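You operate a simulated robot arm through the tools that you are given. There is no shell and no other tool. Be economical: measure what you need, move in short steps, check, and stop when the job is done.

Carry out the task below with a simulated robot arm. There is one attempt and no reset: what you move stays moved.

TASK
Clamp and lock the pump, then take off its white cap and lid and draw the fan cover back.
Fine: cap in its rack, lid on the bench, cover left on its rails.
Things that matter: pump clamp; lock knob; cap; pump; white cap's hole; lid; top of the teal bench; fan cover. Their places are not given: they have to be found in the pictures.

It is judged by the outcome, as a careful person would: the job done as asked, and still so three seconds after it is handed in. It fails if anything else is knocked over, pushed out of place, dropped, spilled or broken.

THE ROBOT
A 7-joint arm with a two-finger parallel gripper, fixed in place. Base frame: the origin is at the foot of the arm, x ahead of it, y to its left, z up. Lengths are in m, angles in rad, forces in N, time in s.
With the tool pointing down near the work surface it reaches from about 0.26 to 0.68 m from the base axis. Its first joint turns from -1.152 to 1.152 rad. Payload 1.57 kg.
Tool frame: the origin (TCP) lies between the finger pads and is the grasp point; the fingertips stand 0.03 m ahead of it; z points along the fingers, y is the line along which they close. The gripper opens to 0.11 m. The fingers are 0.024 m wide and 0.012 m thick; the gripper's body (0.048 by 0.112 m) begins 0.078 m behind the TCP.
Orientation is that of the tool frame in the base frame, as a unit quaternion [x, y, z, w]. With the fingers straight down and closing along the base's y, the tool's x points along the base's -x, its y along +y and its z along -z.

THE INTERFACE
- The arm moves only by the tool step_arm. Its argument "series" is a list of rows, each an object (a shift or turn left out is 0, a gripper value left out holds the last) with "dr": the turn, a rotation vector about the tool's x, y, z in rad, a list of three; "xyz": the shift along the tool's x, y, z in m, a list of three; "claw": the finger opening in m, from 0 to 0.11. In form: [{"dr": [ax, ay, az], "xyz": [dx, dy, dz], "claw": claw}, ...]. A call has 1 to 8 rows; each row shifts and turns the commanded pose from where the row before left it, along the tool's axes as they then stand. A row lasts 0.2 s, in which the tool goes at most 0.05 m and 0.15 rad; a call with a longer step from one row to the next is refused whole, and so is a gripper value outside its range. A pose out of reach is approached as far as the arm can. The call stops where the force on the tool passes 50 N (or 10 N more than at its start, if that is more) or the arm is blocked; 0.2 s more then pass. The fingers move at their own pace (about 0.108 m/s each) and stop on an object; they squeeze with about 37 N. The grip force told is the motor's: it shows also when the fingers shut on nothing. Time passes only in rows, and 0.2 s behind the last, so rows that do not move let the fingers close. It gives the time, the measured TCP pose, the force on the tool (base axes), the opening and the grip force at its end, in the units of the frame above (readings bear some noise).
- Cameras (640 x 400 px; columns grow to the right, rows downward): "scene" is fixed at [0.1743, -0.4077, 1.4221]; the picture's right is [0.63, -0.77, 0.00], its down [-0.43, -0.35, -0.83] and it looks along [0.64, 0.53, -0.55] (base axes); focal length 314 px, centre (320, 200). "wrist" rides on the gripper at [-0.036, 0, -0.08] in the tool frame; the picture's right is [0.00, -1.00, 0.00], its down [0.97, 0.00, -0.24] and it looks along [0.24, 0.00, 0.97] (tool axes); focal length 218 px, centre (320, 200).
- snapshot(camera): a new picture of that camera. No time passes.
- pixel_to_xyz(camera, pixels): for up to 12 pixels [column, row] of the newest picture of that camera ("zoom" is the newest enlarged one), the place [x, y, z] in the base frame of the surface seen there, good to about 0.002 m, but the place of the scene camera against the robot may be out by one fixed shift of up to 0.018 m in any direction. No time passes.
- zoom(camera, box): a new picture of the part [left, top, right, bottom] of that camera's present view, enlarged. No time passes.
- job_done(): hands the job in; it is judged then, once.

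Work in short steps. Measure before you move; look again where a grasp or a placing could have gone wrong, and mend it. You have 80 turns and 46 pictures in all, the two below and enlarged ones among them. Open the gripper and draw the arm clear of the work before you hand the job in, unless the task says otherwise; then end with one line.

The tools are called as a command line: name --argument value ..., lists and objects as JSON in quotes. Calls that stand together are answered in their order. step_arm: Moves the arm, as the interface text tells. Its arguments: {"type":"object","properties":{"series":{"type":"array","items":{"type":"object","properties":{"dr":{"type":"array","items":{"type":"number"}},"xyz":{"type":"array","items":{"type":"number"}},"claw":{"type":"number"}}}}},"required":["series"]} The other tools are called the same way: snapshot (camera) takes a picture; pixel_to_xyz (camera, pixels) gives the place of the surface under pixels of a picture; zoom (camera, box) takes an enlarged picture of a part of a camera's view; job_done () hands the job in.

At the start:

```text
time_s: 0.0
ee_pos: [0.421, 0.0565, 1.1459]
tool_rot: [0.0, 1.0, 0.0, -0.001]
contact_force: [-0.2, 1.0, -0.2]
width: 0.11
grasp_force: 0.1
```

scene: 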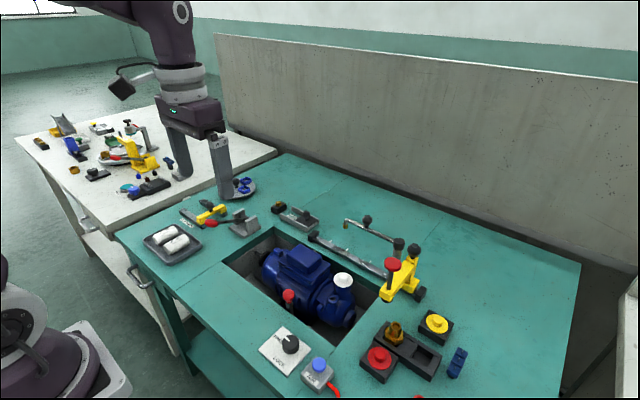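
wrist: 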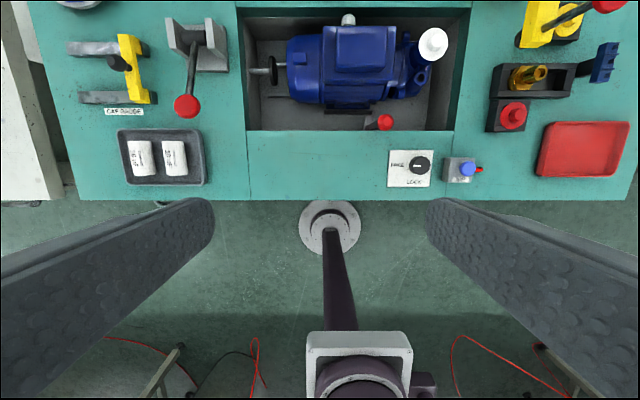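

The pictures show a motor/pump in a recess, a lock knob, and clamps. I zoom in to identify the parts.

zoom --camera "scene" --box '[230, 190, 480, 400]'

zoom --camera "wrist" --box '[220, 0, 640, 210]'

zoom --camera "scene" --box '[130, 170, 430, 300]'

```text
1.90 times, centred on (355, 295) of scene
```

zoom: 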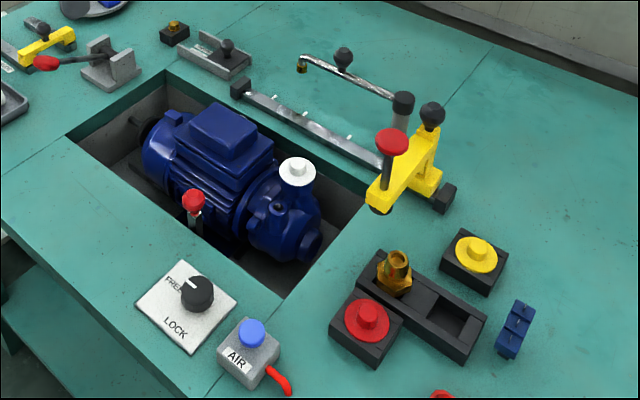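

```text
1.52 times, centred on (430, 105) of wrist
```

zoom: 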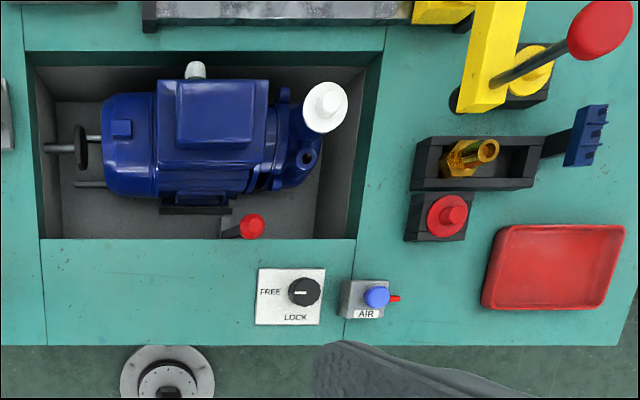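

```text
2.13 times, centred on (280, 235) of scene
```

zoom: 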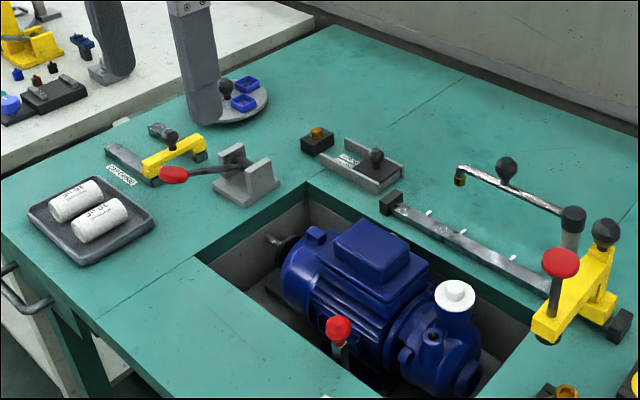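

I measure key points on the wrist picture (fresh one for pixel queries).

snapshot --camera "wrist"

pixel_to_xyz --camera "wrist" --pixels '[[433, 43], [385, 122], [419, 165], [467, 169], [360, 45], [270, 72], [300, 70], [550, 80], [513, 115], [532, 76], [345, 160], [562, 30]]'

pixel_to_xyz --camera "scene" --pixels '[[343, 278], [288, 295], [291, 342], [319, 363], [436, 322], [379, 357], [424, 359], [402, 296]]'

```text
40 pictures are left
```

wrist: 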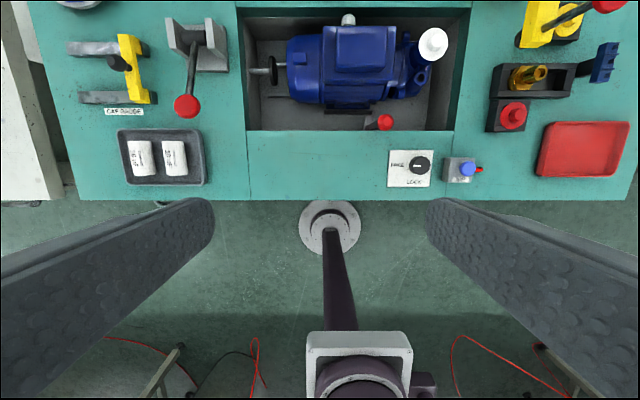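

```text
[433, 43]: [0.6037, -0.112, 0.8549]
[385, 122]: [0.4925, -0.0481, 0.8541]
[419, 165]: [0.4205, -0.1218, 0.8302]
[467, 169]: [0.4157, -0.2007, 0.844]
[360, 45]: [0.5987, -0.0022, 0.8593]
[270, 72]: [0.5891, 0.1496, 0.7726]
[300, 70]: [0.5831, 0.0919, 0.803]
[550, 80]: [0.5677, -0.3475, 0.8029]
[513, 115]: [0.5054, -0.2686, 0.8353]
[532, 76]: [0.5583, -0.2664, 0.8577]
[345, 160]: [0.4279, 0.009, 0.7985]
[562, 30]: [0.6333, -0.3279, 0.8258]
```

```text
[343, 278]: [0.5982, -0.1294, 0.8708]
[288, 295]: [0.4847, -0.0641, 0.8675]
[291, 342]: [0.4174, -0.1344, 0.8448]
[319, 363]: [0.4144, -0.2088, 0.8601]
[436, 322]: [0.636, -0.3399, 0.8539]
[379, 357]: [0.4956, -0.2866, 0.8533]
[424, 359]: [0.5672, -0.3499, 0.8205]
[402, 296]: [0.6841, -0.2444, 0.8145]
```

Bench top is about z=0.80. I move the camera ahead over the pump for a better look.

step_arm --series '[{"xyz": [-0.03, -0.035, 0]}, {"xyz": [-0.03, -0.035, 0]}, {"xyz": [-0.03, -0.035, 0]}, {"xyz": [-0.03, -0.035, 0]}, {"xyz": [-0.03, -0.035, 0]}]'

snapshot --camera "wrist"

```text
time_s: 1.2
ee_pos: [0.5715, -0.1229, 1.1444]
tool_rot: [0.001, 1.0, 0.0, 0.0]
contact_force: [-0.3, 0.3, -0.3]
width: 0.1099
grasp_force: 0.1
```

```text
39 pictures are left
```

wrist: 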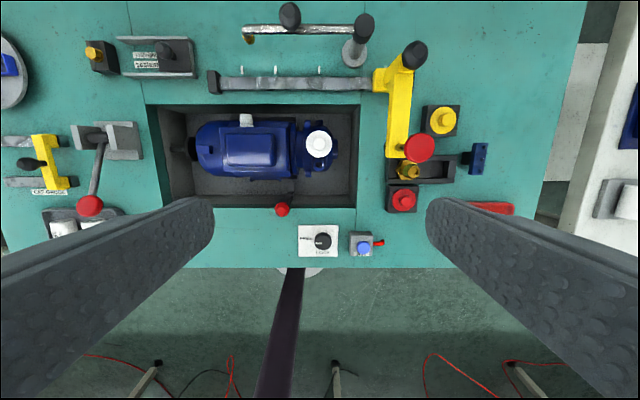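

zoom --camera "wrist" --box '[140, 90, 360, 220]'

zoom --camera "wrist" --box '[200, 0, 540, 212]'

zoom --camera "scene" --box '[370, 235, 480, 390]'

zoom --camera "scene" --box '[230, 225, 400, 345]'

```text
2.91 times, centred on (250, 155) of wrist
```

zoom: 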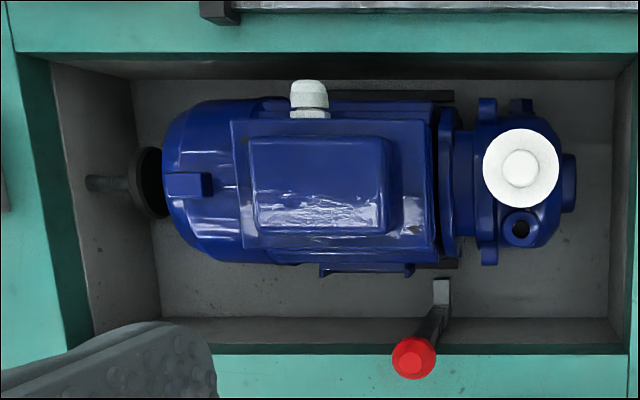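

```text
1.88 times, centred on (370, 106) of wrist
```

zoom: 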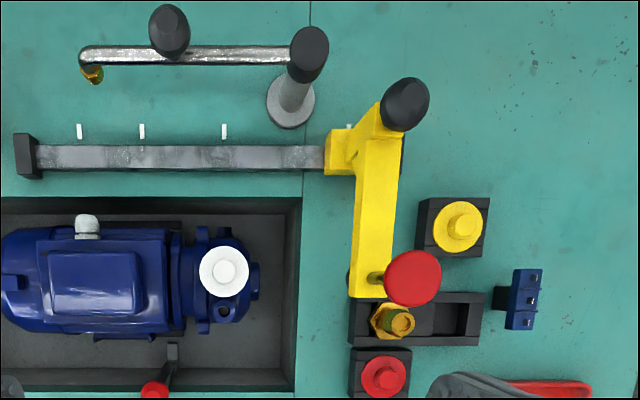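

```text
2.58 times, centred on (425, 312) of scene
```

zoom: 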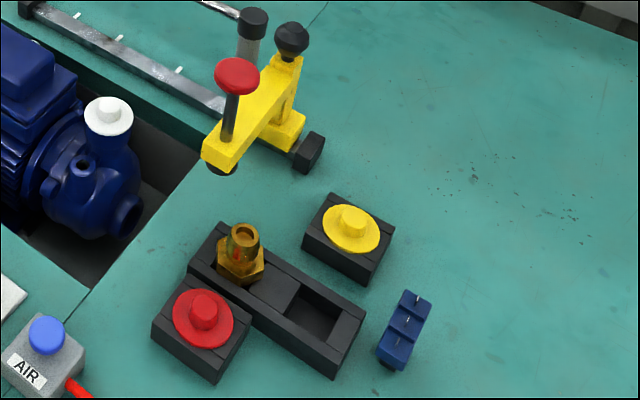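

```text
3.33 times, centred on (315, 285) of scene
```

zoom: 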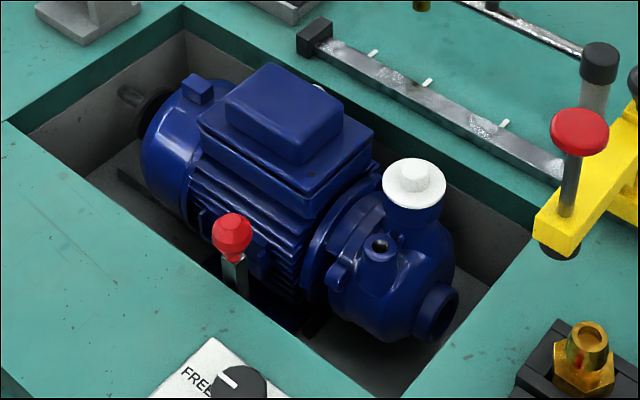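

The clamp's identity is unclear (red lever in the recess or the yellow slider). I measure things and go closer to the lever.

pixel_to_xyz --camera "wrist" --pixels '[[319, 144], [282, 210], [323, 241], [242, 71], [276, 71], [319, 71], [420, 148], [398, 130], [412, 55], [289, 190], [405, 198], [443, 120]]'

step_arm --series '[{"xyz": [0.02, 0, 0.04]}, {"xyz": [0.02, 0.01, 0.04]}, {"xyz": [0.02, 0.01, 0.04]}, {"xyz": [0.02, 0.01, 0.02]}]'

snapshot --camera "wrist"

```text
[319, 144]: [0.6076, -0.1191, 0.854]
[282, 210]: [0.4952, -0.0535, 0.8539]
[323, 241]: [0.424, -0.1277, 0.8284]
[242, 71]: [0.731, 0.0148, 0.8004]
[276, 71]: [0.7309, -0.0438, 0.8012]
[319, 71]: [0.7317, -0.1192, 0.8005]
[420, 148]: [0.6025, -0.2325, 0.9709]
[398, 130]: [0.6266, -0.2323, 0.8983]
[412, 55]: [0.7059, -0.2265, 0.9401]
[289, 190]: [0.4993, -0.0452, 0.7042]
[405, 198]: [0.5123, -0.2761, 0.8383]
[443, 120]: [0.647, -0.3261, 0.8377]
```

```text
time_s: 2.2
ee_pos: [0.4916, -0.0869, 1.0056]
tool_rot: [-0.002, 1.0, 0.0, 0.0]
contact_force: [-0.9, -0.1, -0.4]
width: 0.1099
grasp_force: 0.0
```

```text
34 pictures are left
```

wrist: 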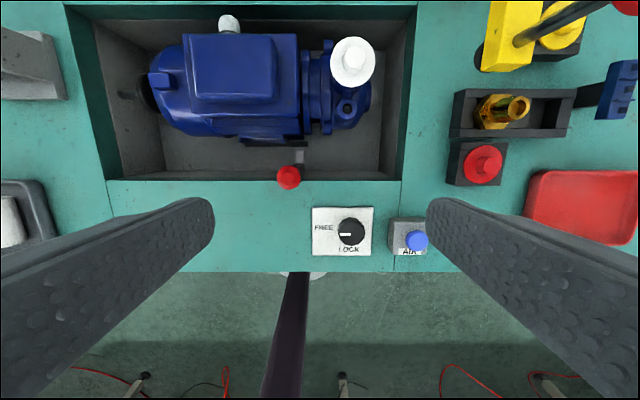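

zoom --camera "wrist" --box '[220, 100, 440, 260]'

step_arm --series '[{"xyz": [-0.02, 0.03, -0.03]}, {"xyz": [-0.03, 0.04, -0.01]}, {"xyz": [-0.03, 0.04, 0]}, {"xyz": [-0.03, 0.04, 0]}, {"xyz": [-0.03, 0.04, 0]}]'

snapshot --camera "wrist"

```text
2.50 times, centred on (330, 180) of wrist
```

zoom: 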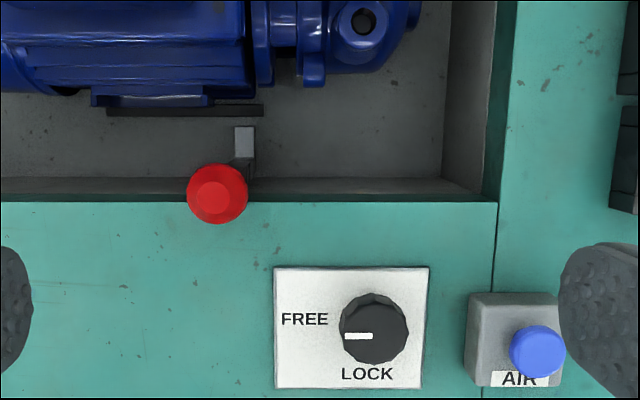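

```text
refused: row 2 steps farther than a row can; nothing moved
```

```text
32 pictures are left
```

wrist: 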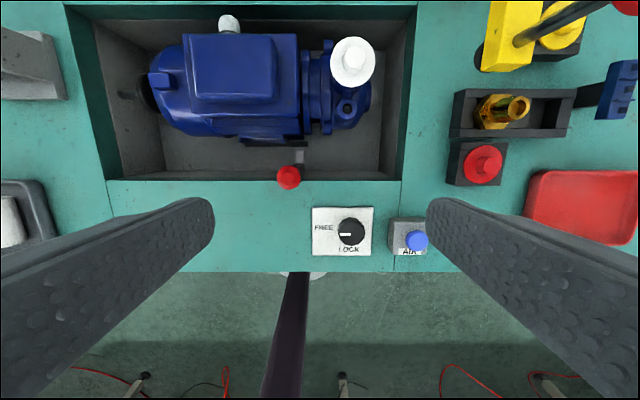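

step_arm --series '[{"xyz": [-0.02, 0.03, -0.03]}, {"xyz": [-0.03, 0.035, -0.01]}, {"xyz": [-0.03, 0.035, 0]}, {"xyz": [-0.03, 0.035, 0]}, {"xyz": [-0.03, 0.035, 0]}, {"xyz": [0, 0.04, 0]}]'

snapshot --camera "wrist"

zoom --camera "wrist" --box '[120, 0, 440, 200]'

```text
time_s: 3.6
ee_pos: [0.6299, 0.122, 1.0484]
tool_rot: [0.0, 1.0, -0.001, 0.0]
contact_force: [-0.8, -0.3, 0.5]
width: 0.1099
grasp_force: 0.1
```

```text
31 pictures are left
```

wrist: 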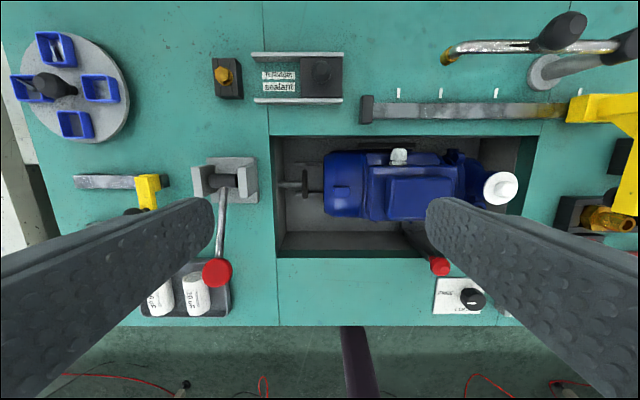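

```text
2.00 times, centred on (280, 100) of wrist
```

zoom: 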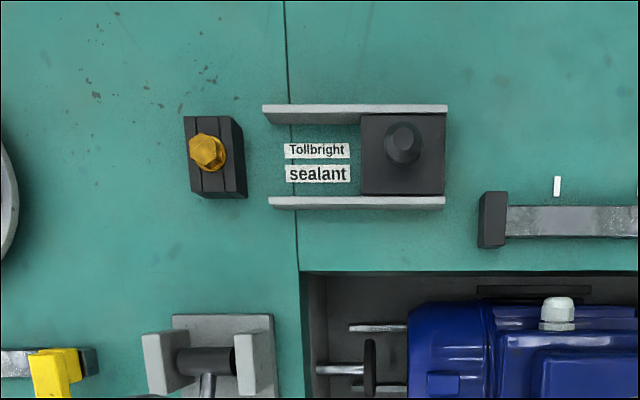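

step_arm --series '[{"xyz": [0, -0.05, 0]}, {"xyz": [0, -0.05, 0]}, {"xyz": [0, -0.05, 0]}, {"xyz": [0, -0.05, 0]}, {"xyz": [0, -0.05, 0]}, {"xyz": [0, -0.05, 0]}, {"xyz": [0, -0.05, 0]}, {"xyz": [0, -0.03, -0.03]}]'

snapshot --camera "wrist"

```text
time_s: 5.4
ee_pos: [0.6023, -0.2511, 1.0793]
tool_rot: [0.0, 1.0, 0.001, -0.001]
contact_force: [0.2, 0.3, -0.4]
width: 0.11
grasp_force: 0.0
out of reach, approached as far as the arm can: row 7, 8
```

```text
29 pictures are left
```

wrist: 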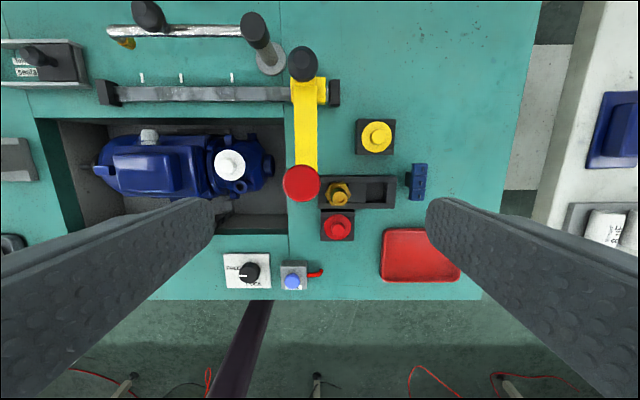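

zoom --camera "wrist" --box '[280, 100, 470, 220]'

pixel_to_xyz --camera "wrist" --pixels '[[375, 192], [376, 185], [358, 192], [393, 192], [418, 182], [338, 193], [376, 135], [420, 255], [338, 227], [324, 192], [302, 183], [230, 164]]'

```text
3.33 times, centred on (375, 160) of wrist
```

zoom: 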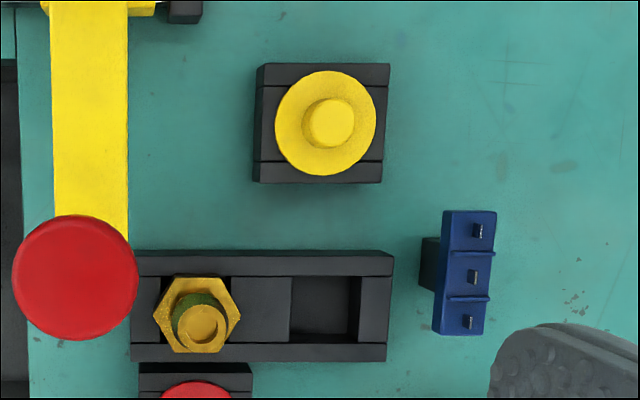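

```text
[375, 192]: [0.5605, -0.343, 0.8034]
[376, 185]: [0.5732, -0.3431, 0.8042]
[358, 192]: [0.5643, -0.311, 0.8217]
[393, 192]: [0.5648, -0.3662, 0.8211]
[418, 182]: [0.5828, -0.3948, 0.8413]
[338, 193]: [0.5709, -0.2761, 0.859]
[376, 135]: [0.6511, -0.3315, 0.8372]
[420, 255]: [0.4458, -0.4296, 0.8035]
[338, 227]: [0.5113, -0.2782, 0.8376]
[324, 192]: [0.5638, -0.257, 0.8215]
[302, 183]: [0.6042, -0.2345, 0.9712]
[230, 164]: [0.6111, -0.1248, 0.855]
```

The free pocket at about (0.567, -0.344) seems to be the white cap's hole. Now I look closely at the left end of the recess (rod, disc, rails and left lever).

step_arm --series '[{"xyz": [0.02, 0.045, 0]}, {"xyz": [0.02, 0.045, 0]}, {"xyz": [0.01, 0.048, 0]}, {"xyz": [0.01, 0.048, 0]}, {"xyz": [0, 0.05, 0]}, {"xyz": [0, 0.05, 0]}, {"xyz": [0, 0.045, 0.02]}, {"xyz": [0, 0.045, 0.02]}]'

step_arm --series '[{"xyz": [0, 0.0, 0.045]}, {"xyz": [0, 0, 0.04]}]'

snapshot --camera "wrist"

```text
time_s: 7.2
ee_pos: [0.5407, 0.1253, 1.0372]
tool_rot: [0.0, 1.0, 0.0, 0.0]
contact_force: [-1.0, -0.9, 0.3]
width: 0.11
grasp_force: 0.1
```

```text
time_s: 7.8
ee_pos: [0.5403, 0.1244, 0.9552]
tool_rot: [0.0, 1.0, 0.0, 0.0]
contact_force: [0.0, 0.5, 0.4]
width: 0.1098
grasp_force: 0.1
```

```text
27 pictures are left
```

wrist: 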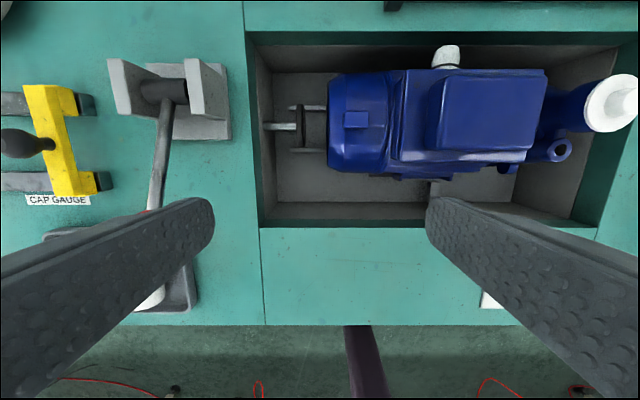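

zoom --camera "wrist" --box '[240, 30, 460, 210]'

pixel_to_xyz --camera "wrist" --pixels '[[282, 127], [313, 107], [313, 150], [302, 130], [357, 119], [350, 140], [440, 110], [540, 110], [490, 76], [490, 150], [515, 92], [430, 155]]'

```text
2.22 times, centred on (350, 120) of wrist
```

zoom: 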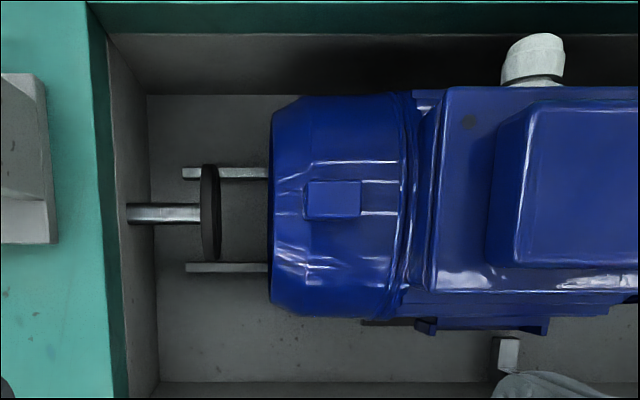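

```text
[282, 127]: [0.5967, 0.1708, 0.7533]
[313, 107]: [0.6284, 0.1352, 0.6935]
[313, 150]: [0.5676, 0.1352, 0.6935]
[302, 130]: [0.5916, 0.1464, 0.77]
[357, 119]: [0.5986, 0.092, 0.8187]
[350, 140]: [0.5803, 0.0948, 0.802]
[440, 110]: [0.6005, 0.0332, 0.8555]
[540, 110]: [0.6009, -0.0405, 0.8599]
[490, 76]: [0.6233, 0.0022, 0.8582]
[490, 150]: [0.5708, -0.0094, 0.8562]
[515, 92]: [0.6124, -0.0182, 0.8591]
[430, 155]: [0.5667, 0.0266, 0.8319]
```

zoom --camera "scene" --box '[250, 260, 350, 330]'

zoom --camera "scene" --box '[190, 185, 300, 255]'

```text
5.71 times, centred on (300, 295) of scene
```

zoom: 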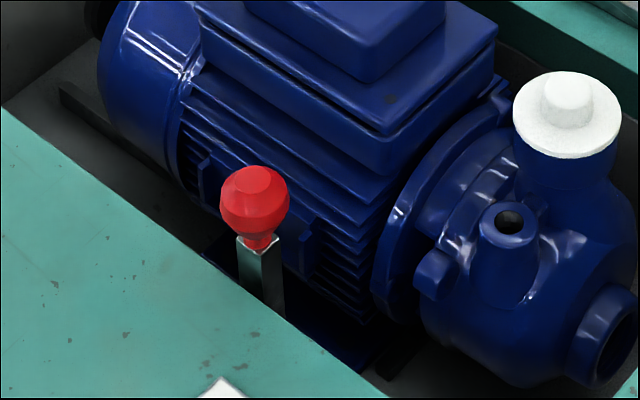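

```text
5.71 times, centred on (245, 220) of scene
```

zoom: 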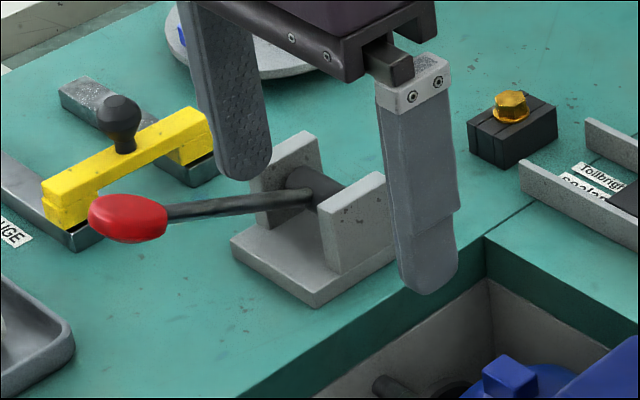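

Two candidates for the pump clamp; the red lever in the recess beside the pump foot and FREE/LOCK knob is likeliest. I go above its ball (0.495, -0.053, 0.854) and look.

step_arm --series '[{"xyz": [0.01, -0.045, 0], "claw": 0.06}, {"xyz": [0.012, -0.045, 0]}, {"xyz": [0.012, -0.045, 0]}, {"xyz": [0.011, -0.042, 0]}]'

snapshot --camera "wrist"

```text
time_s: 8.8
ee_pos: [0.4943, -0.0541, 0.9538]
tool_rot: [-0.001, 1.0, 0.0, 0.0]
contact_force: [1.0, 0.5, -0.8]
width: 0.06
grasp_force: 0.0
```

```text
23 pictures are left
```

wrist: 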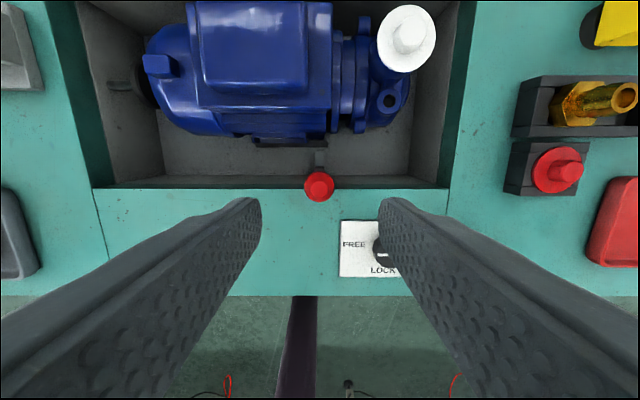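

pixel_to_xyz --camera "wrist" --pixels '[[319, 186], [321, 158], [320, 168], [310, 200], [290, 180], [290, 140], [322, 145], [300, 144], [407, 35], [388, 22], [410, 68], [434, 40]]'

step_arm --series '[{"xyz": [0, 0, 0.04]}, {"xyz": [0, 0, 0.04]}, {"xyz": [0, 0, 0.02]}]'

step_arm --series '[{"claw": 0.0}, {}, {}]'

```text
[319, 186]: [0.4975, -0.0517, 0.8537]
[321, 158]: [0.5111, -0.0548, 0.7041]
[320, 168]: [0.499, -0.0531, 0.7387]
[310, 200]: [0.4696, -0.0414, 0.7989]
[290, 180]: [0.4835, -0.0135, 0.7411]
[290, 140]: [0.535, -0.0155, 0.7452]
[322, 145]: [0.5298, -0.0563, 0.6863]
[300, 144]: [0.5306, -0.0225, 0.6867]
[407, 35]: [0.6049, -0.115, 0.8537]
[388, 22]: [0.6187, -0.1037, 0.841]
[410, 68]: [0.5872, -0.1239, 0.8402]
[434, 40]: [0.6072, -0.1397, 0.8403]
```

```text
time_s: 9.6
ee_pos: [0.4946, -0.0519, 0.853]
tool_rot: [0.0, 1.0, 0.0, 0.0]
contact_force: [0.2, -0.7, -0.2]
width: 0.0601
grasp_force: 0.1
```

```text
time_s: 10.4
ee_pos: [0.4938, -0.054, 0.8532]
tool_rot: [0.001, 1.0, 0.0, 0.001]
contact_force: [-0.4, -13.4, -12.3]
width: 0.0278
grasp_force: 38.2
```

I hold the ball (0.028 wide). Test a small push toward the pump (+x).

step_arm --series '[{"xyz": [-0.006, 0, 0]}, {"xyz": [-0.006, 0, 0]}]'

```text
time_s: 11.0
ee_pos: [0.5077, -0.0531, 0.8539]
tool_rot: [0.0, 1.0, -0.002, -0.001]
contact_force: [-1.4, -21.4, -0.5]
width: 0.0277
grasp_force: 37.9
```

It moves freely toward +x. I continue in small steps, watching forces.

step_arm --series '[{"xyz": [-0.006, 0.001, 0.0005]}, {"xyz": [-0.006, 0, 0.001]}]'

zoom --camera "scene" --box '[240, 240, 360, 330]'

```text
time_s: 11.6
ee_pos: [0.5237, -0.0531, 0.854]
tool_rot: [0.0, 1.0, -0.001, 0.002]
contact_force: [2.3, -26.2, 18.2]
width: 0.0273
grasp_force: 38.0
```

```text
4.44 times, centred on (300, 285) of scene
```

zoom: 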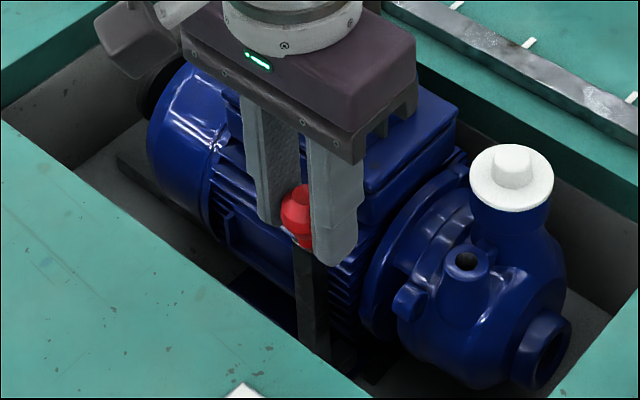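

step_arm --series '[{"xyz": [-0.005, -0.003, 0]}, {"xyz": [-0.005, 0, 0]}]'

```text
time_s: 12.2
ee_pos: [0.5259, -0.0521, 0.8509]
tool_rot: [0.0, 1.0, 0.001, -0.005]
contact_force: [-33.3, -7.6, 24.4]
width: 0.0274
grasp_force: 38.8
```

A stop is met at x≈0.526. I ease off, release, go up and look.

step_arm --series '[{"xyz": [0.002, 0, 0], "claw": 0.06}, {}, {"xyz": [0, 0, -0.03]}, {"xyz": [0.01, 0, -0.04]}, {"xyz": [0.02, 0, -0.03]}]'

snapshot --camera "wrist"

pixel_to_xyz --camera "wrist" --pixels '[[319, 156], [319, 165], [319, 150], [319, 175]]'

```text
time_s: 13.4
ee_pos: [0.5002, -0.0549, 0.9509]
tool_rot: [0.0, 1.0, 0.0, -0.001]
contact_force: [1.7, 0.3, -0.1]
width: 0.06
grasp_force: 0.1
```

```text
21 pictures are left
```

wrist: 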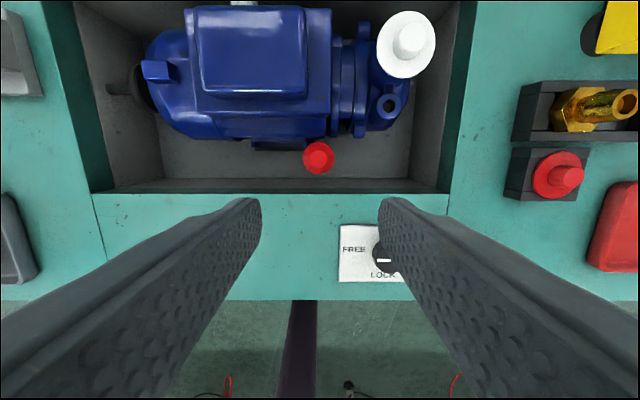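

```text
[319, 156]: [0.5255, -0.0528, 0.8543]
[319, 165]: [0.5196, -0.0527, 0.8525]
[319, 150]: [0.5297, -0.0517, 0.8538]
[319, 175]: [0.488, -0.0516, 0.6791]
```

The lever stays at x≈0.525. To be sure it is at its stop (not my finger on the motor), I push it from behind with closed fingers.

step_arm --series '[{"xyz": [0.03, 0.002, 0], "claw": 0.0}, {"xyz": [0, 0, 0.04]}, {"xyz": [0, 0, 0.035]}, {"xyz": [-0.01, 0, 0]}, {"xyz": [-0.01, 0, 0]}]'

step_arm --series '[{"xyz": [-0.005, 0, 0]}, {"xyz": [-0.005, 0, 0]}, {"xyz": [-0.005, 0, 0]}, {"xyz": [-0.005, 0, 0]}]'

```text
time_s: 14.6
ee_pos: [0.4878, -0.0505, 0.8781]
tool_rot: [0.0, 1.0, 0.0, 0.0]
contact_force: [-0.6, 0.7, 0.5]
width: 0.0
grasp_force: 21.7
```

```text
time_s: 15.7
ee_pos: [0.5001, -0.053, 0.8755]
tool_rot: [0.001, 1.0, 0.0, -0.011]
contact_force: [-7.9, -0.4, 0.7]
width: 0.0
grasp_force: 21.5
stopped in row 4: the force on the tool passed its limit (the readings are from after the stop); the commanded pose is now the measured one
```

The lever is at its stop. Now I go above the lock knob and take a close look.

step_arm --series '[{"xyz": [0.01, 0, 0]}, {"xyz": [0, 0, -0.04]}, {"xyz": [0.01, -0.015, -0.035], "claw": 0.07}, {"xyz": [0.028, -0.03, 0]}, {"xyz": [0.028, -0.03, 0]}]'

snapshot --camera "wrist"

```text
time_s: 16.9
ee_pos: [0.4296, -0.1274, 0.9544]
tool_rot: [0.0, 1.0, 0.001, -0.011]
contact_force: [0.5, 0.4, -0.3]
width: 0.0698
grasp_force: 0.2
```

```text
20 pictures are left
```

wrist: 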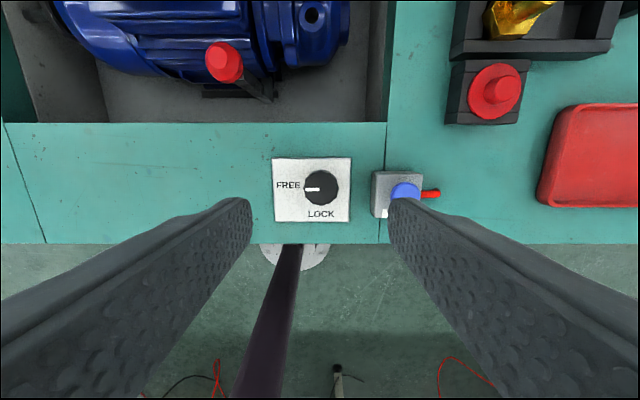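

pixel_to_xyz --camera "wrist" --pixels '[[322, 188], [305, 187], [339, 187], [322, 171], [322, 204], [310, 188], [374, 190], [405, 190], [290, 200]]'

```text
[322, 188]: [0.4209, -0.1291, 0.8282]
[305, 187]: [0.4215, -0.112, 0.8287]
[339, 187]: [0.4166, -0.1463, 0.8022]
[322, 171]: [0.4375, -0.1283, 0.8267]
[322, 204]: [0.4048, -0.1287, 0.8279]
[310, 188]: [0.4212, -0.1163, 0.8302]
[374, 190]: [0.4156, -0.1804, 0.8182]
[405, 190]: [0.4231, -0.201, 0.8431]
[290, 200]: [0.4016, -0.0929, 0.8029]
```

Knob centre (0.421, -0.1285), diameter 0.033, AIR box starts at y=-0.18. I descend with opening 0.046.

step_arm --series '[{"dr": [0, -0.022, 0], "claw": 0.046}, {"xyz": [0.0086, -0.001, 0.03]}, {"xyz": [0, 0, 0.04]}, {"xyz": [0, 0, 0.03]}, {"xyz": [0, 0, 0.013]}]'

step_arm --series '[{"claw": 0.0}, {}, {}]'

```text
time_s: 18.1
ee_pos: [0.4197, -0.1259, 0.839]
tool_rot: [0.001, 1.0, 0.0, 0.001]
contact_force: [0.4, 0.5, -0.2]
width: 0.0461
grasp_force: 0.0
```

```text
time_s: 18.9
ee_pos: [0.4198, -0.1293, 0.8392]
tool_rot: [0.002, 1.0, 0.001, 0.0]
contact_force: [1.1, -20.0, -21.9]
width: 0.0334
grasp_force: 41.0
```

Gripped at 0.033. I turn the knob counter-clockwise (seen from above), FREE → LOCK.

step_arm --series '[{"xyz": [0, -0.002, -0.001]}, {"dr": [0, 0, -0.14]}, {"dr": [0, 0, -0.14]}, {"dr": [0, 0, -0.14]}]'

```text
time_s: 19.9
ee_pos: [0.4194, -0.1289, 0.8394]
tool_rot: [-0.209, 0.978, 0.001, 0.001]
contact_force: [13.0, 3.2, -9.0]
width: 0.0337
grasp_force: 41.3
```

step_arm --series '[{"dr": [0, 0, -0.14]}, {"dr": [0, 0, -0.14]}, {"dr": [0, 0, -0.14]}, {"dr": [0, 0, -0.14]}, {"dr": [0, 0, -0.14]}, {"dr": [0, 0, -0.14]}, {"dr": [0, 0, -0.14]}, {"dr": [0, 0, -0.14]}]'

```text
time_s: 21.7
ee_pos: [0.422, -0.1308, 0.8411]
tool_rot: [-0.696, 0.718, -0.004, 0.005]
contact_force: [36.4, -8.4, 9.6]
width: 0.0336
grasp_force: 41.5
```

Turned about 1.54 rad. I release, rise and check the pointer.

step_arm --series '[{"dr": [0, 0, -0.05]}, {"claw": 0.05}, {}, {"xyz": [0, 0, -0.04]}, {"xyz": [0, 0, -0.04]}]'

zoom --camera "scene" --box '[230, 300, 350, 375]'

snapshot --camera "wrist"

```text
time_s: 22.9
ee_pos: [0.4177, -0.1288, 0.9207]
tool_rot: [0.713, -0.701, -0.001, 0.0]
contact_force: [0.5, 0.6, 0.0]
width: 0.05
grasp_force: 0.0
```

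```text
5.33 times, centred on (290, 338) of scene
```

zoom: 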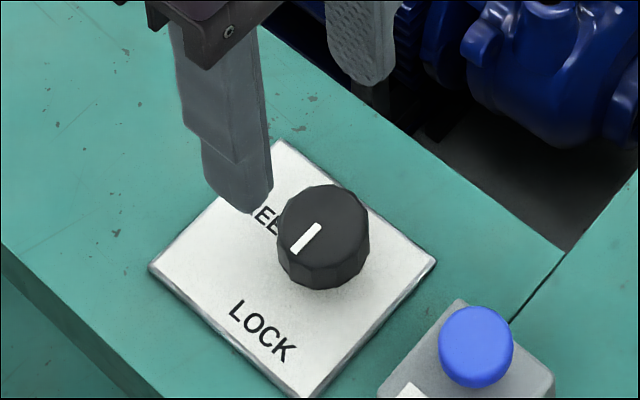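

```text
18 pictures are left
```

wrist: 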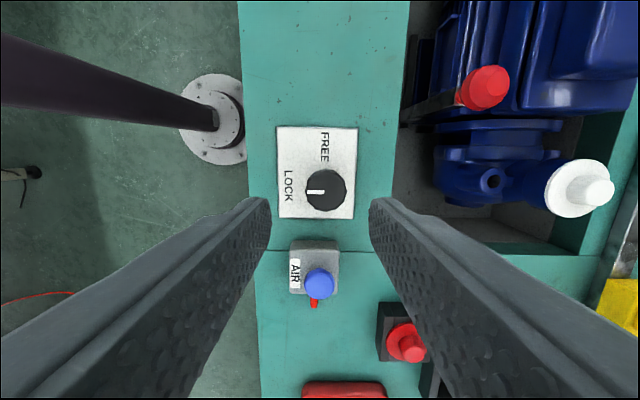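

Knob at LOCK. I rise and turn the gripper back, then head to the cap at (0.607, -0.118).

step_arm --series '[{"dr": [0, 0, 0.147], "xyz": [0, 0, -0.03]}, {"dr": [0, 0, 0.147], "xyz": [0, 0, -0.02]}, {"dr": [0, 0, 0.147]}, {"dr": [0, 0, 0.147]}, {"dr": [0, 0, 0.147]}, {"dr": [0, 0, 0.147]}, {"dr": [0, 0, 0.147]}, {"dr": [0, 0, 0.147]}]'

step_arm --series '[{"dr": [0, 0, 0.147]}, {"dr": [0, 0, 0.147]}, {"dr": [0, 0, 0.118]}, {"xyz": [-0.045, 0.003, 0]}, {"xyz": [-0.045, 0.003, 0]}, {"xyz": [-0.05, 0.004, 0]}]'

snapshot --camera "wrist"

```text
time_s: 24.7
ee_pos: [0.4182, -0.1297, 0.9711]
tool_rot: [-0.204, 0.979, 0.001, 0.0]
contact_force: [0.8, 0.0, -0.1]
width: 0.0501
grasp_force: 0.0
```

```text
refused: row 6 steps farther than a row can; nothing moved
```

```text
17 pictures are left
```

wrist: 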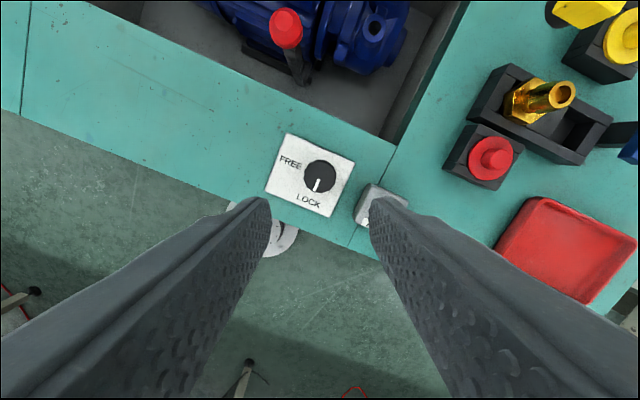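

step_arm --series '[{"dr": [0, 0, 0.147]}, {"dr": [0, 0, 0.147]}, {"dr": [0, 0, 0.118]}, {"xyz": [-0.045, 0.003, 0]}, {"xyz": [-0.045, 0.003, 0]}, {"xyz": [-0.045, 0.004, 0]}]'

snapshot --camera "wrist"

```text
time_s: 26.1
ee_pos: [0.5548, -0.1207, 0.9675]
tool_rot: [0.0, 1.0, 0.001, 0.0]
contact_force: [0.5, -0.1, -0.6]
width: 0.0503
grasp_force: 0.1
```

```text
16 pictures are left
```

wrist: 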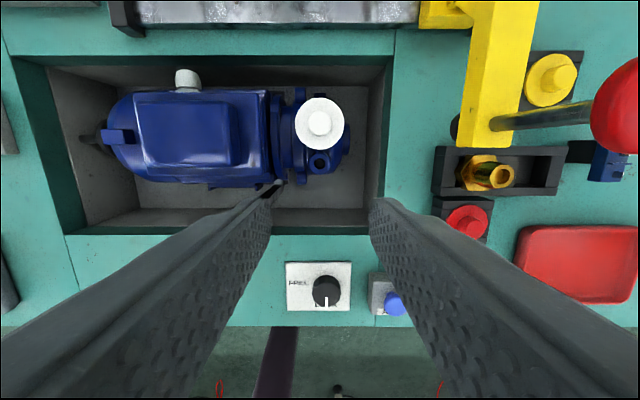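

pixel_to_xyz --camera "wrist" --pixels '[[319, 123], [309, 123], [330, 123], [319, 113], [319, 132], [298, 124], [341, 124], [319, 101], [537, 165], [525, 172], [550, 172], [511, 170]]'

zoom --camera "wrist" --box '[420, 110, 600, 230]'

```text
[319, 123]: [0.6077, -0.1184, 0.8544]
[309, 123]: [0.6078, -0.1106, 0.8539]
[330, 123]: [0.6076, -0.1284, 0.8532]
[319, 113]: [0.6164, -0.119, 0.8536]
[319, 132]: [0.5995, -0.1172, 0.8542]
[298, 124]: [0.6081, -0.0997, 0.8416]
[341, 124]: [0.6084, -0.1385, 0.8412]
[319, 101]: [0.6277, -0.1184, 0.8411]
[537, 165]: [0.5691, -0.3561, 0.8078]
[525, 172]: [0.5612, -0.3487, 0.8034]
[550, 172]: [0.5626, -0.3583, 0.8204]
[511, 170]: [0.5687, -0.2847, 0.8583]
```

```text
3.33 times, centred on (510, 170) of wrist
```

zoom: 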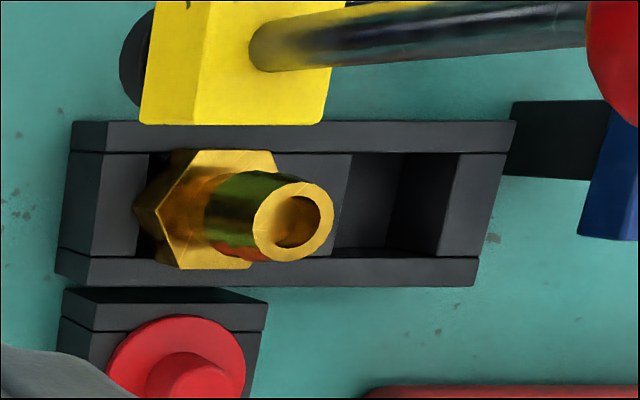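

Cap centre (0.608, -0.1185), knob top 0.854, disc top 0.841. I descend so the fingertips stay just above the disc and grip the knob.

step_arm --series '[{"xyz": [-0.03, 0.001, 0.01]}, {"xyz": [-0.023, 0.001, 0.02]}, {"xyz": [0, 0, 0.035]}, {"xyz": [0, 0, 0.02]}, {}]'

```text
time_s: 27.3
ee_pos: [0.604, -0.1178, 0.8844]
tool_rot: [0.0, 1.0, 0.002, 0.0]
contact_force: [-0.9, -0.2, 0.1]
width: 0.05
grasp_force: 0.0
```

step_arm --series '[{"xyz": [-0.002, 0, 0.005]}, {"xyz": [0, -0.0005, 0.006]}, {"claw": 0.0}, {}, {}]'

```text
time_s: 28.5
ee_pos: [0.6065, -0.1194, 0.8737]
tool_rot: [-0.001, 1.0, 0.0, 0.0]
contact_force: [0.5, -13.2, -1.4]
width: 0.0178
grasp_force: 32.4
```

Grip on the knob at 0.018. I lift gently.

step_arm --series '[{"xyz": [0, 0, -0.006]}, {"xyz": [0, 0, -0.008]}, {"xyz": [0, 0, -0.01]}]'

```text
time_s: 29.3
ee_pos: [0.6077, -0.1177, 0.8991]
tool_rot: [0.001, 1.0, 0.0, 0.0]
contact_force: [-1.4, -1.0, 0.3]
width: 0.0182
grasp_force: 32.9
```

step_arm --series '[{"xyz": [0, 0, -0.03]}, {"xyz": [0.01, 0, -0.03]}, {"xyz": [0.04, 0, 0]}, {"xyz": [0.04, 0, 0]}, {"xyz": [0.02, 0, 0]}]'

zoom --camera "scene" --box '[240, 200, 400, 320]'

```text
time_s: 30.5
ee_pos: [0.4947, -0.1176, 0.958]
tool_rot: [0.0, 1.0, 0.001, 0.0]
contact_force: [-0.8, -0.1, -0.1]
width: 0.018
grasp_force: 32.9
```

```text
3.33 times, centred on (320, 260) of scene
```

zoom: 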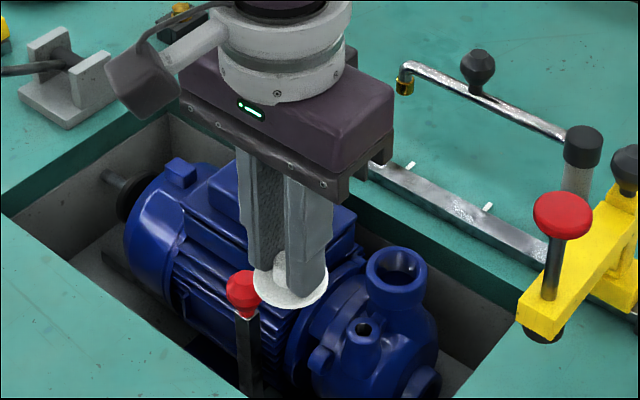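

Cap is held. I carry it at x≈0.49 round the yellow arm to y≈-0.34 and look at the hole.

step_arm --series '[{"xyz": [0, -0.045, 0]}, {"xyz": [0, -0.045, 0]}, {"xyz": [0, -0.045, 0]}, {"xyz": [0, -0.045, 0]}, {"xyz": [0, -0.042, 0]}, {}]'

snapshot --camera "wrist"

```text
time_s: 31.9
ee_pos: [0.4971, -0.342, 0.9595]
tool_rot: [-0.001, 1.0, 0.002, 0.0]
contact_force: [-0.2, 0.3, -0.4]
width: 0.0183
grasp_force: 32.3
```

```text
13 pictures are left
```

wrist: 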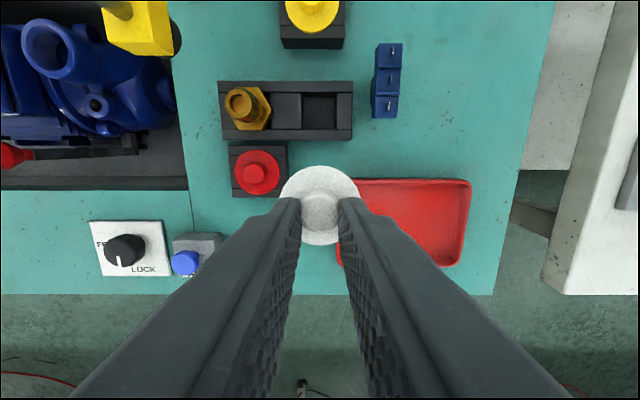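

pixel_to_xyz --camera "wrist" --pixels '[[297, 111], [341, 111], [319, 87], [319, 135], [306, 111], [332, 111], [319, 98], [319, 125], [320, 211], [283, 205], [357, 205], [320, 170]]'

zoom --camera "wrist" --box '[210, 60, 410, 185]'

```text
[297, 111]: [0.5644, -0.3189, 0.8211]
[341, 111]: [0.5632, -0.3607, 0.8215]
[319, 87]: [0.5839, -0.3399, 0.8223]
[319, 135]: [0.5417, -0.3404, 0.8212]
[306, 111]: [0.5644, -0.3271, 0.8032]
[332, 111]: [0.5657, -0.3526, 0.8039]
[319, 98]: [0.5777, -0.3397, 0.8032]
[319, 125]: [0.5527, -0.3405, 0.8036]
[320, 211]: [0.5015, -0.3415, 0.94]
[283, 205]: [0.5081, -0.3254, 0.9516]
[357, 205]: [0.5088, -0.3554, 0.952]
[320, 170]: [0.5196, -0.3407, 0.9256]
```

```text
3.20 times, centred on (310, 122) of wrist
```

zoom: 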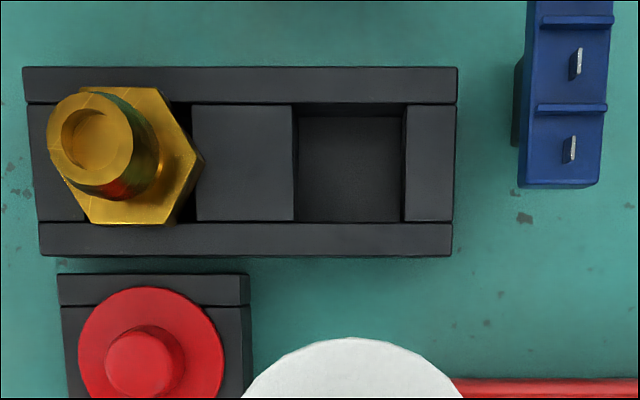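

Pocket centre ≈ (0.5635, -0.3395), rim z 0.821. I move the cap over it, staying above.

step_arm --series '[{"xyz": [-0.03, 0.001, 0]}, {"xyz": [-0.036, 0.001, 0]}, {"xyz": [0, 0, 0.03]}, {"xyz": [0, 0, 0.03]}, {}]'

step_arm --series '[{}]'

step_arm --series '[{}]'

```text
time_s: 33.1
ee_pos: [0.5655, -0.3396, 0.8988]
tool_rot: [0.0, 1.0, 0.001, 0.001]
contact_force: [0.1, 0.3, 0.1]
width: 0.0178
grasp_force: 32.6
```

```text
time_s: 33.5
ee_pos: [0.5655, -0.3391, 0.8988]
tool_rot: [0.001, 1.0, 0.001, 0.0]
contact_force: [-1.1, -0.1, 0.2]
width: 0.0182
grasp_force: 32.6
```

```text
time_s: 33.9
ee_pos: [0.5662, -0.3401, 0.8994]
tool_rot: [0.0, 1.0, 0.001, 0.001]
contact_force: [0.6, -0.4, -0.5]
width: 0.0179
grasp_force: 32.5
```

step_arm --series '[{"xyz": [0.0025, 0, 0.012]}, {"xyz": [0, 0, 0.012]}, {"xyz": [0, 0, 0.006]}, {"xyz": [0, 0, 0.004]}]'

```text
time_s: 34.9
ee_pos: [0.5619, -0.3398, 0.8641]
tool_rot: [0.0, 1.0, 0.001, 0.0]
contact_force: [-0.2, -0.3, -0.4]
width: 0.0179
grasp_force: 32.1
```

No contact yet; lower in finer steps.

step_arm --series '[{"xyz": [0, 0, 0.002]}, {"xyz": [0, 0, 0.002]}, {"xyz": [0, 0, 0.002]}]'

```text
time_s: 35.7
ee_pos: [0.5611, -0.3379, 0.8593]
tool_rot: [0.0, 1.0, 0.0, 0.0]
contact_force: [0.4, -5.3, 4.2]
width: 0.018
grasp_force: 32.2
```

step_arm --series '[{"xyz": [0, 0, 0.002]}, {}]'

zoom --camera "wrist" --box '[220, 100, 420, 260]'

```text
time_s: 36.3
ee_pos: [0.561, -0.338, 0.8578]
tool_rot: [0.001, 1.0, 0.001, 0.001]
contact_force: [-6.9, -3.5, 22.7]
width: 0.0182
grasp_force: 32.4
```

```text
2.50 times, centred on (320, 180) of wrist
```

zoom: 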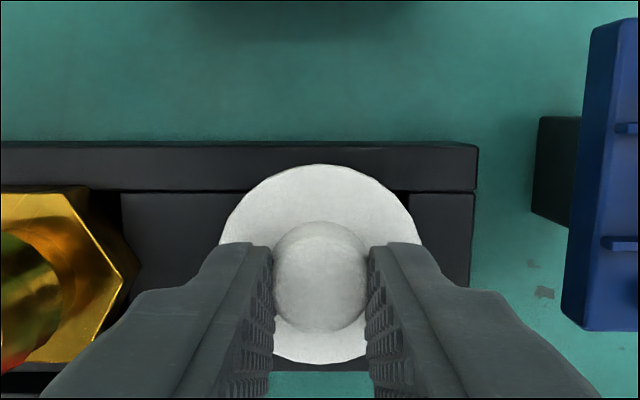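

pixel_to_xyz --camera "zoom" --pixels '[[320, 185], [240, 230], [400, 230], [320, 340], [180, 230], [445, 230]]'

```text
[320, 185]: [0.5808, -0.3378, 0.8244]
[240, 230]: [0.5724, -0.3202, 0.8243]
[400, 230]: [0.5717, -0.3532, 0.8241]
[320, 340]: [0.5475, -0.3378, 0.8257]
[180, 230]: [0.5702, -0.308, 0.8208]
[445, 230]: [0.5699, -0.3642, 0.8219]
```

The disc lies level on the rim (0.824 vs 0.821), so the cap is seated. I release, rise, back out toward -x and check.

step_arm --series '[{"xyz": [0, 0, -0.001], "claw": 0.04}, {}, {"xyz": [0, 0, -0.04]}, {"xyz": [0, 0, -0.045]}, {"xyz": [0.04, 0, -0.015]}, {"xyz": [0.035, 0, 0]}]'

snapshot --camera "wrist"

```text
time_s: 37.7
ee_pos: [0.4853, -0.3401, 0.9581]
tool_rot: [0.0, 1.0, 0.001, 0.001]
contact_force: [-0.3, 0.6, 0.7]
width: 0.0401
grasp_force: 0.0
```

```text
10 pictures are left
```

wrist: 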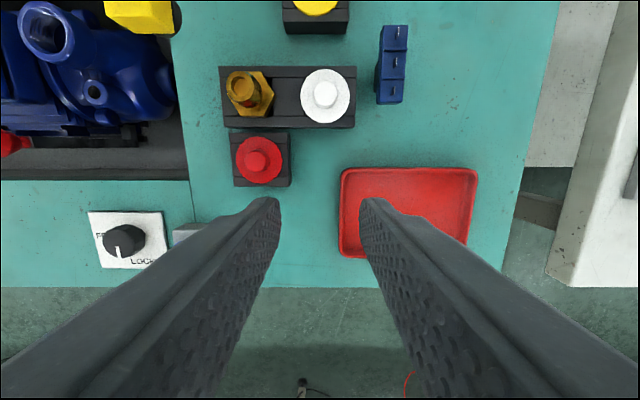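

Cap is in its hole. Next the lid: I move back to y≈-0.004 above the pump with the gripper opened to 0.1.

step_arm --series '[{"xyz": [0, 0.048, 0]}, {"xyz": [0, 0.048, 0]}, {"xyz": [0, 0.048, 0]}, {"xyz": [0, 0.048, 0]}, {"xyz": [0, 0.048, 0]}, {"xyz": [-0.01, 0.048, 0], "claw": 0.1}, {"xyz": [-0.02, 0.045, 0]}, {"xyz": [-0.03, 0, 0]}]'

snapshot --camera "wrist"

```text
time_s: 39.5
ee_pos: [0.5434, -0.0011, 0.9567]
tool_rot: [0.0, 1.0, 0.001, 0.0]
contact_force: [-0.2, 0.1, 0.2]
width: 0.1
grasp_force: 0.1
```

```text
9 pictures are left
```

wrist: 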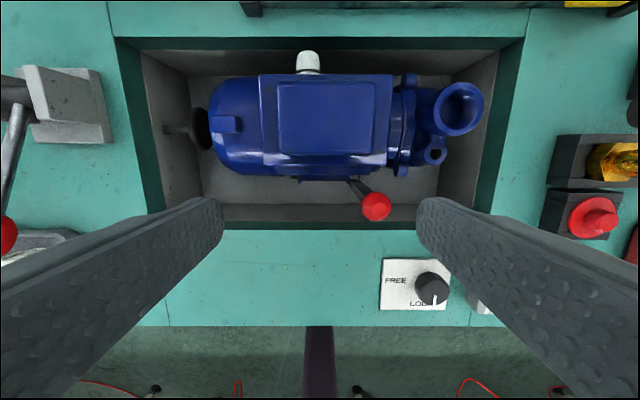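

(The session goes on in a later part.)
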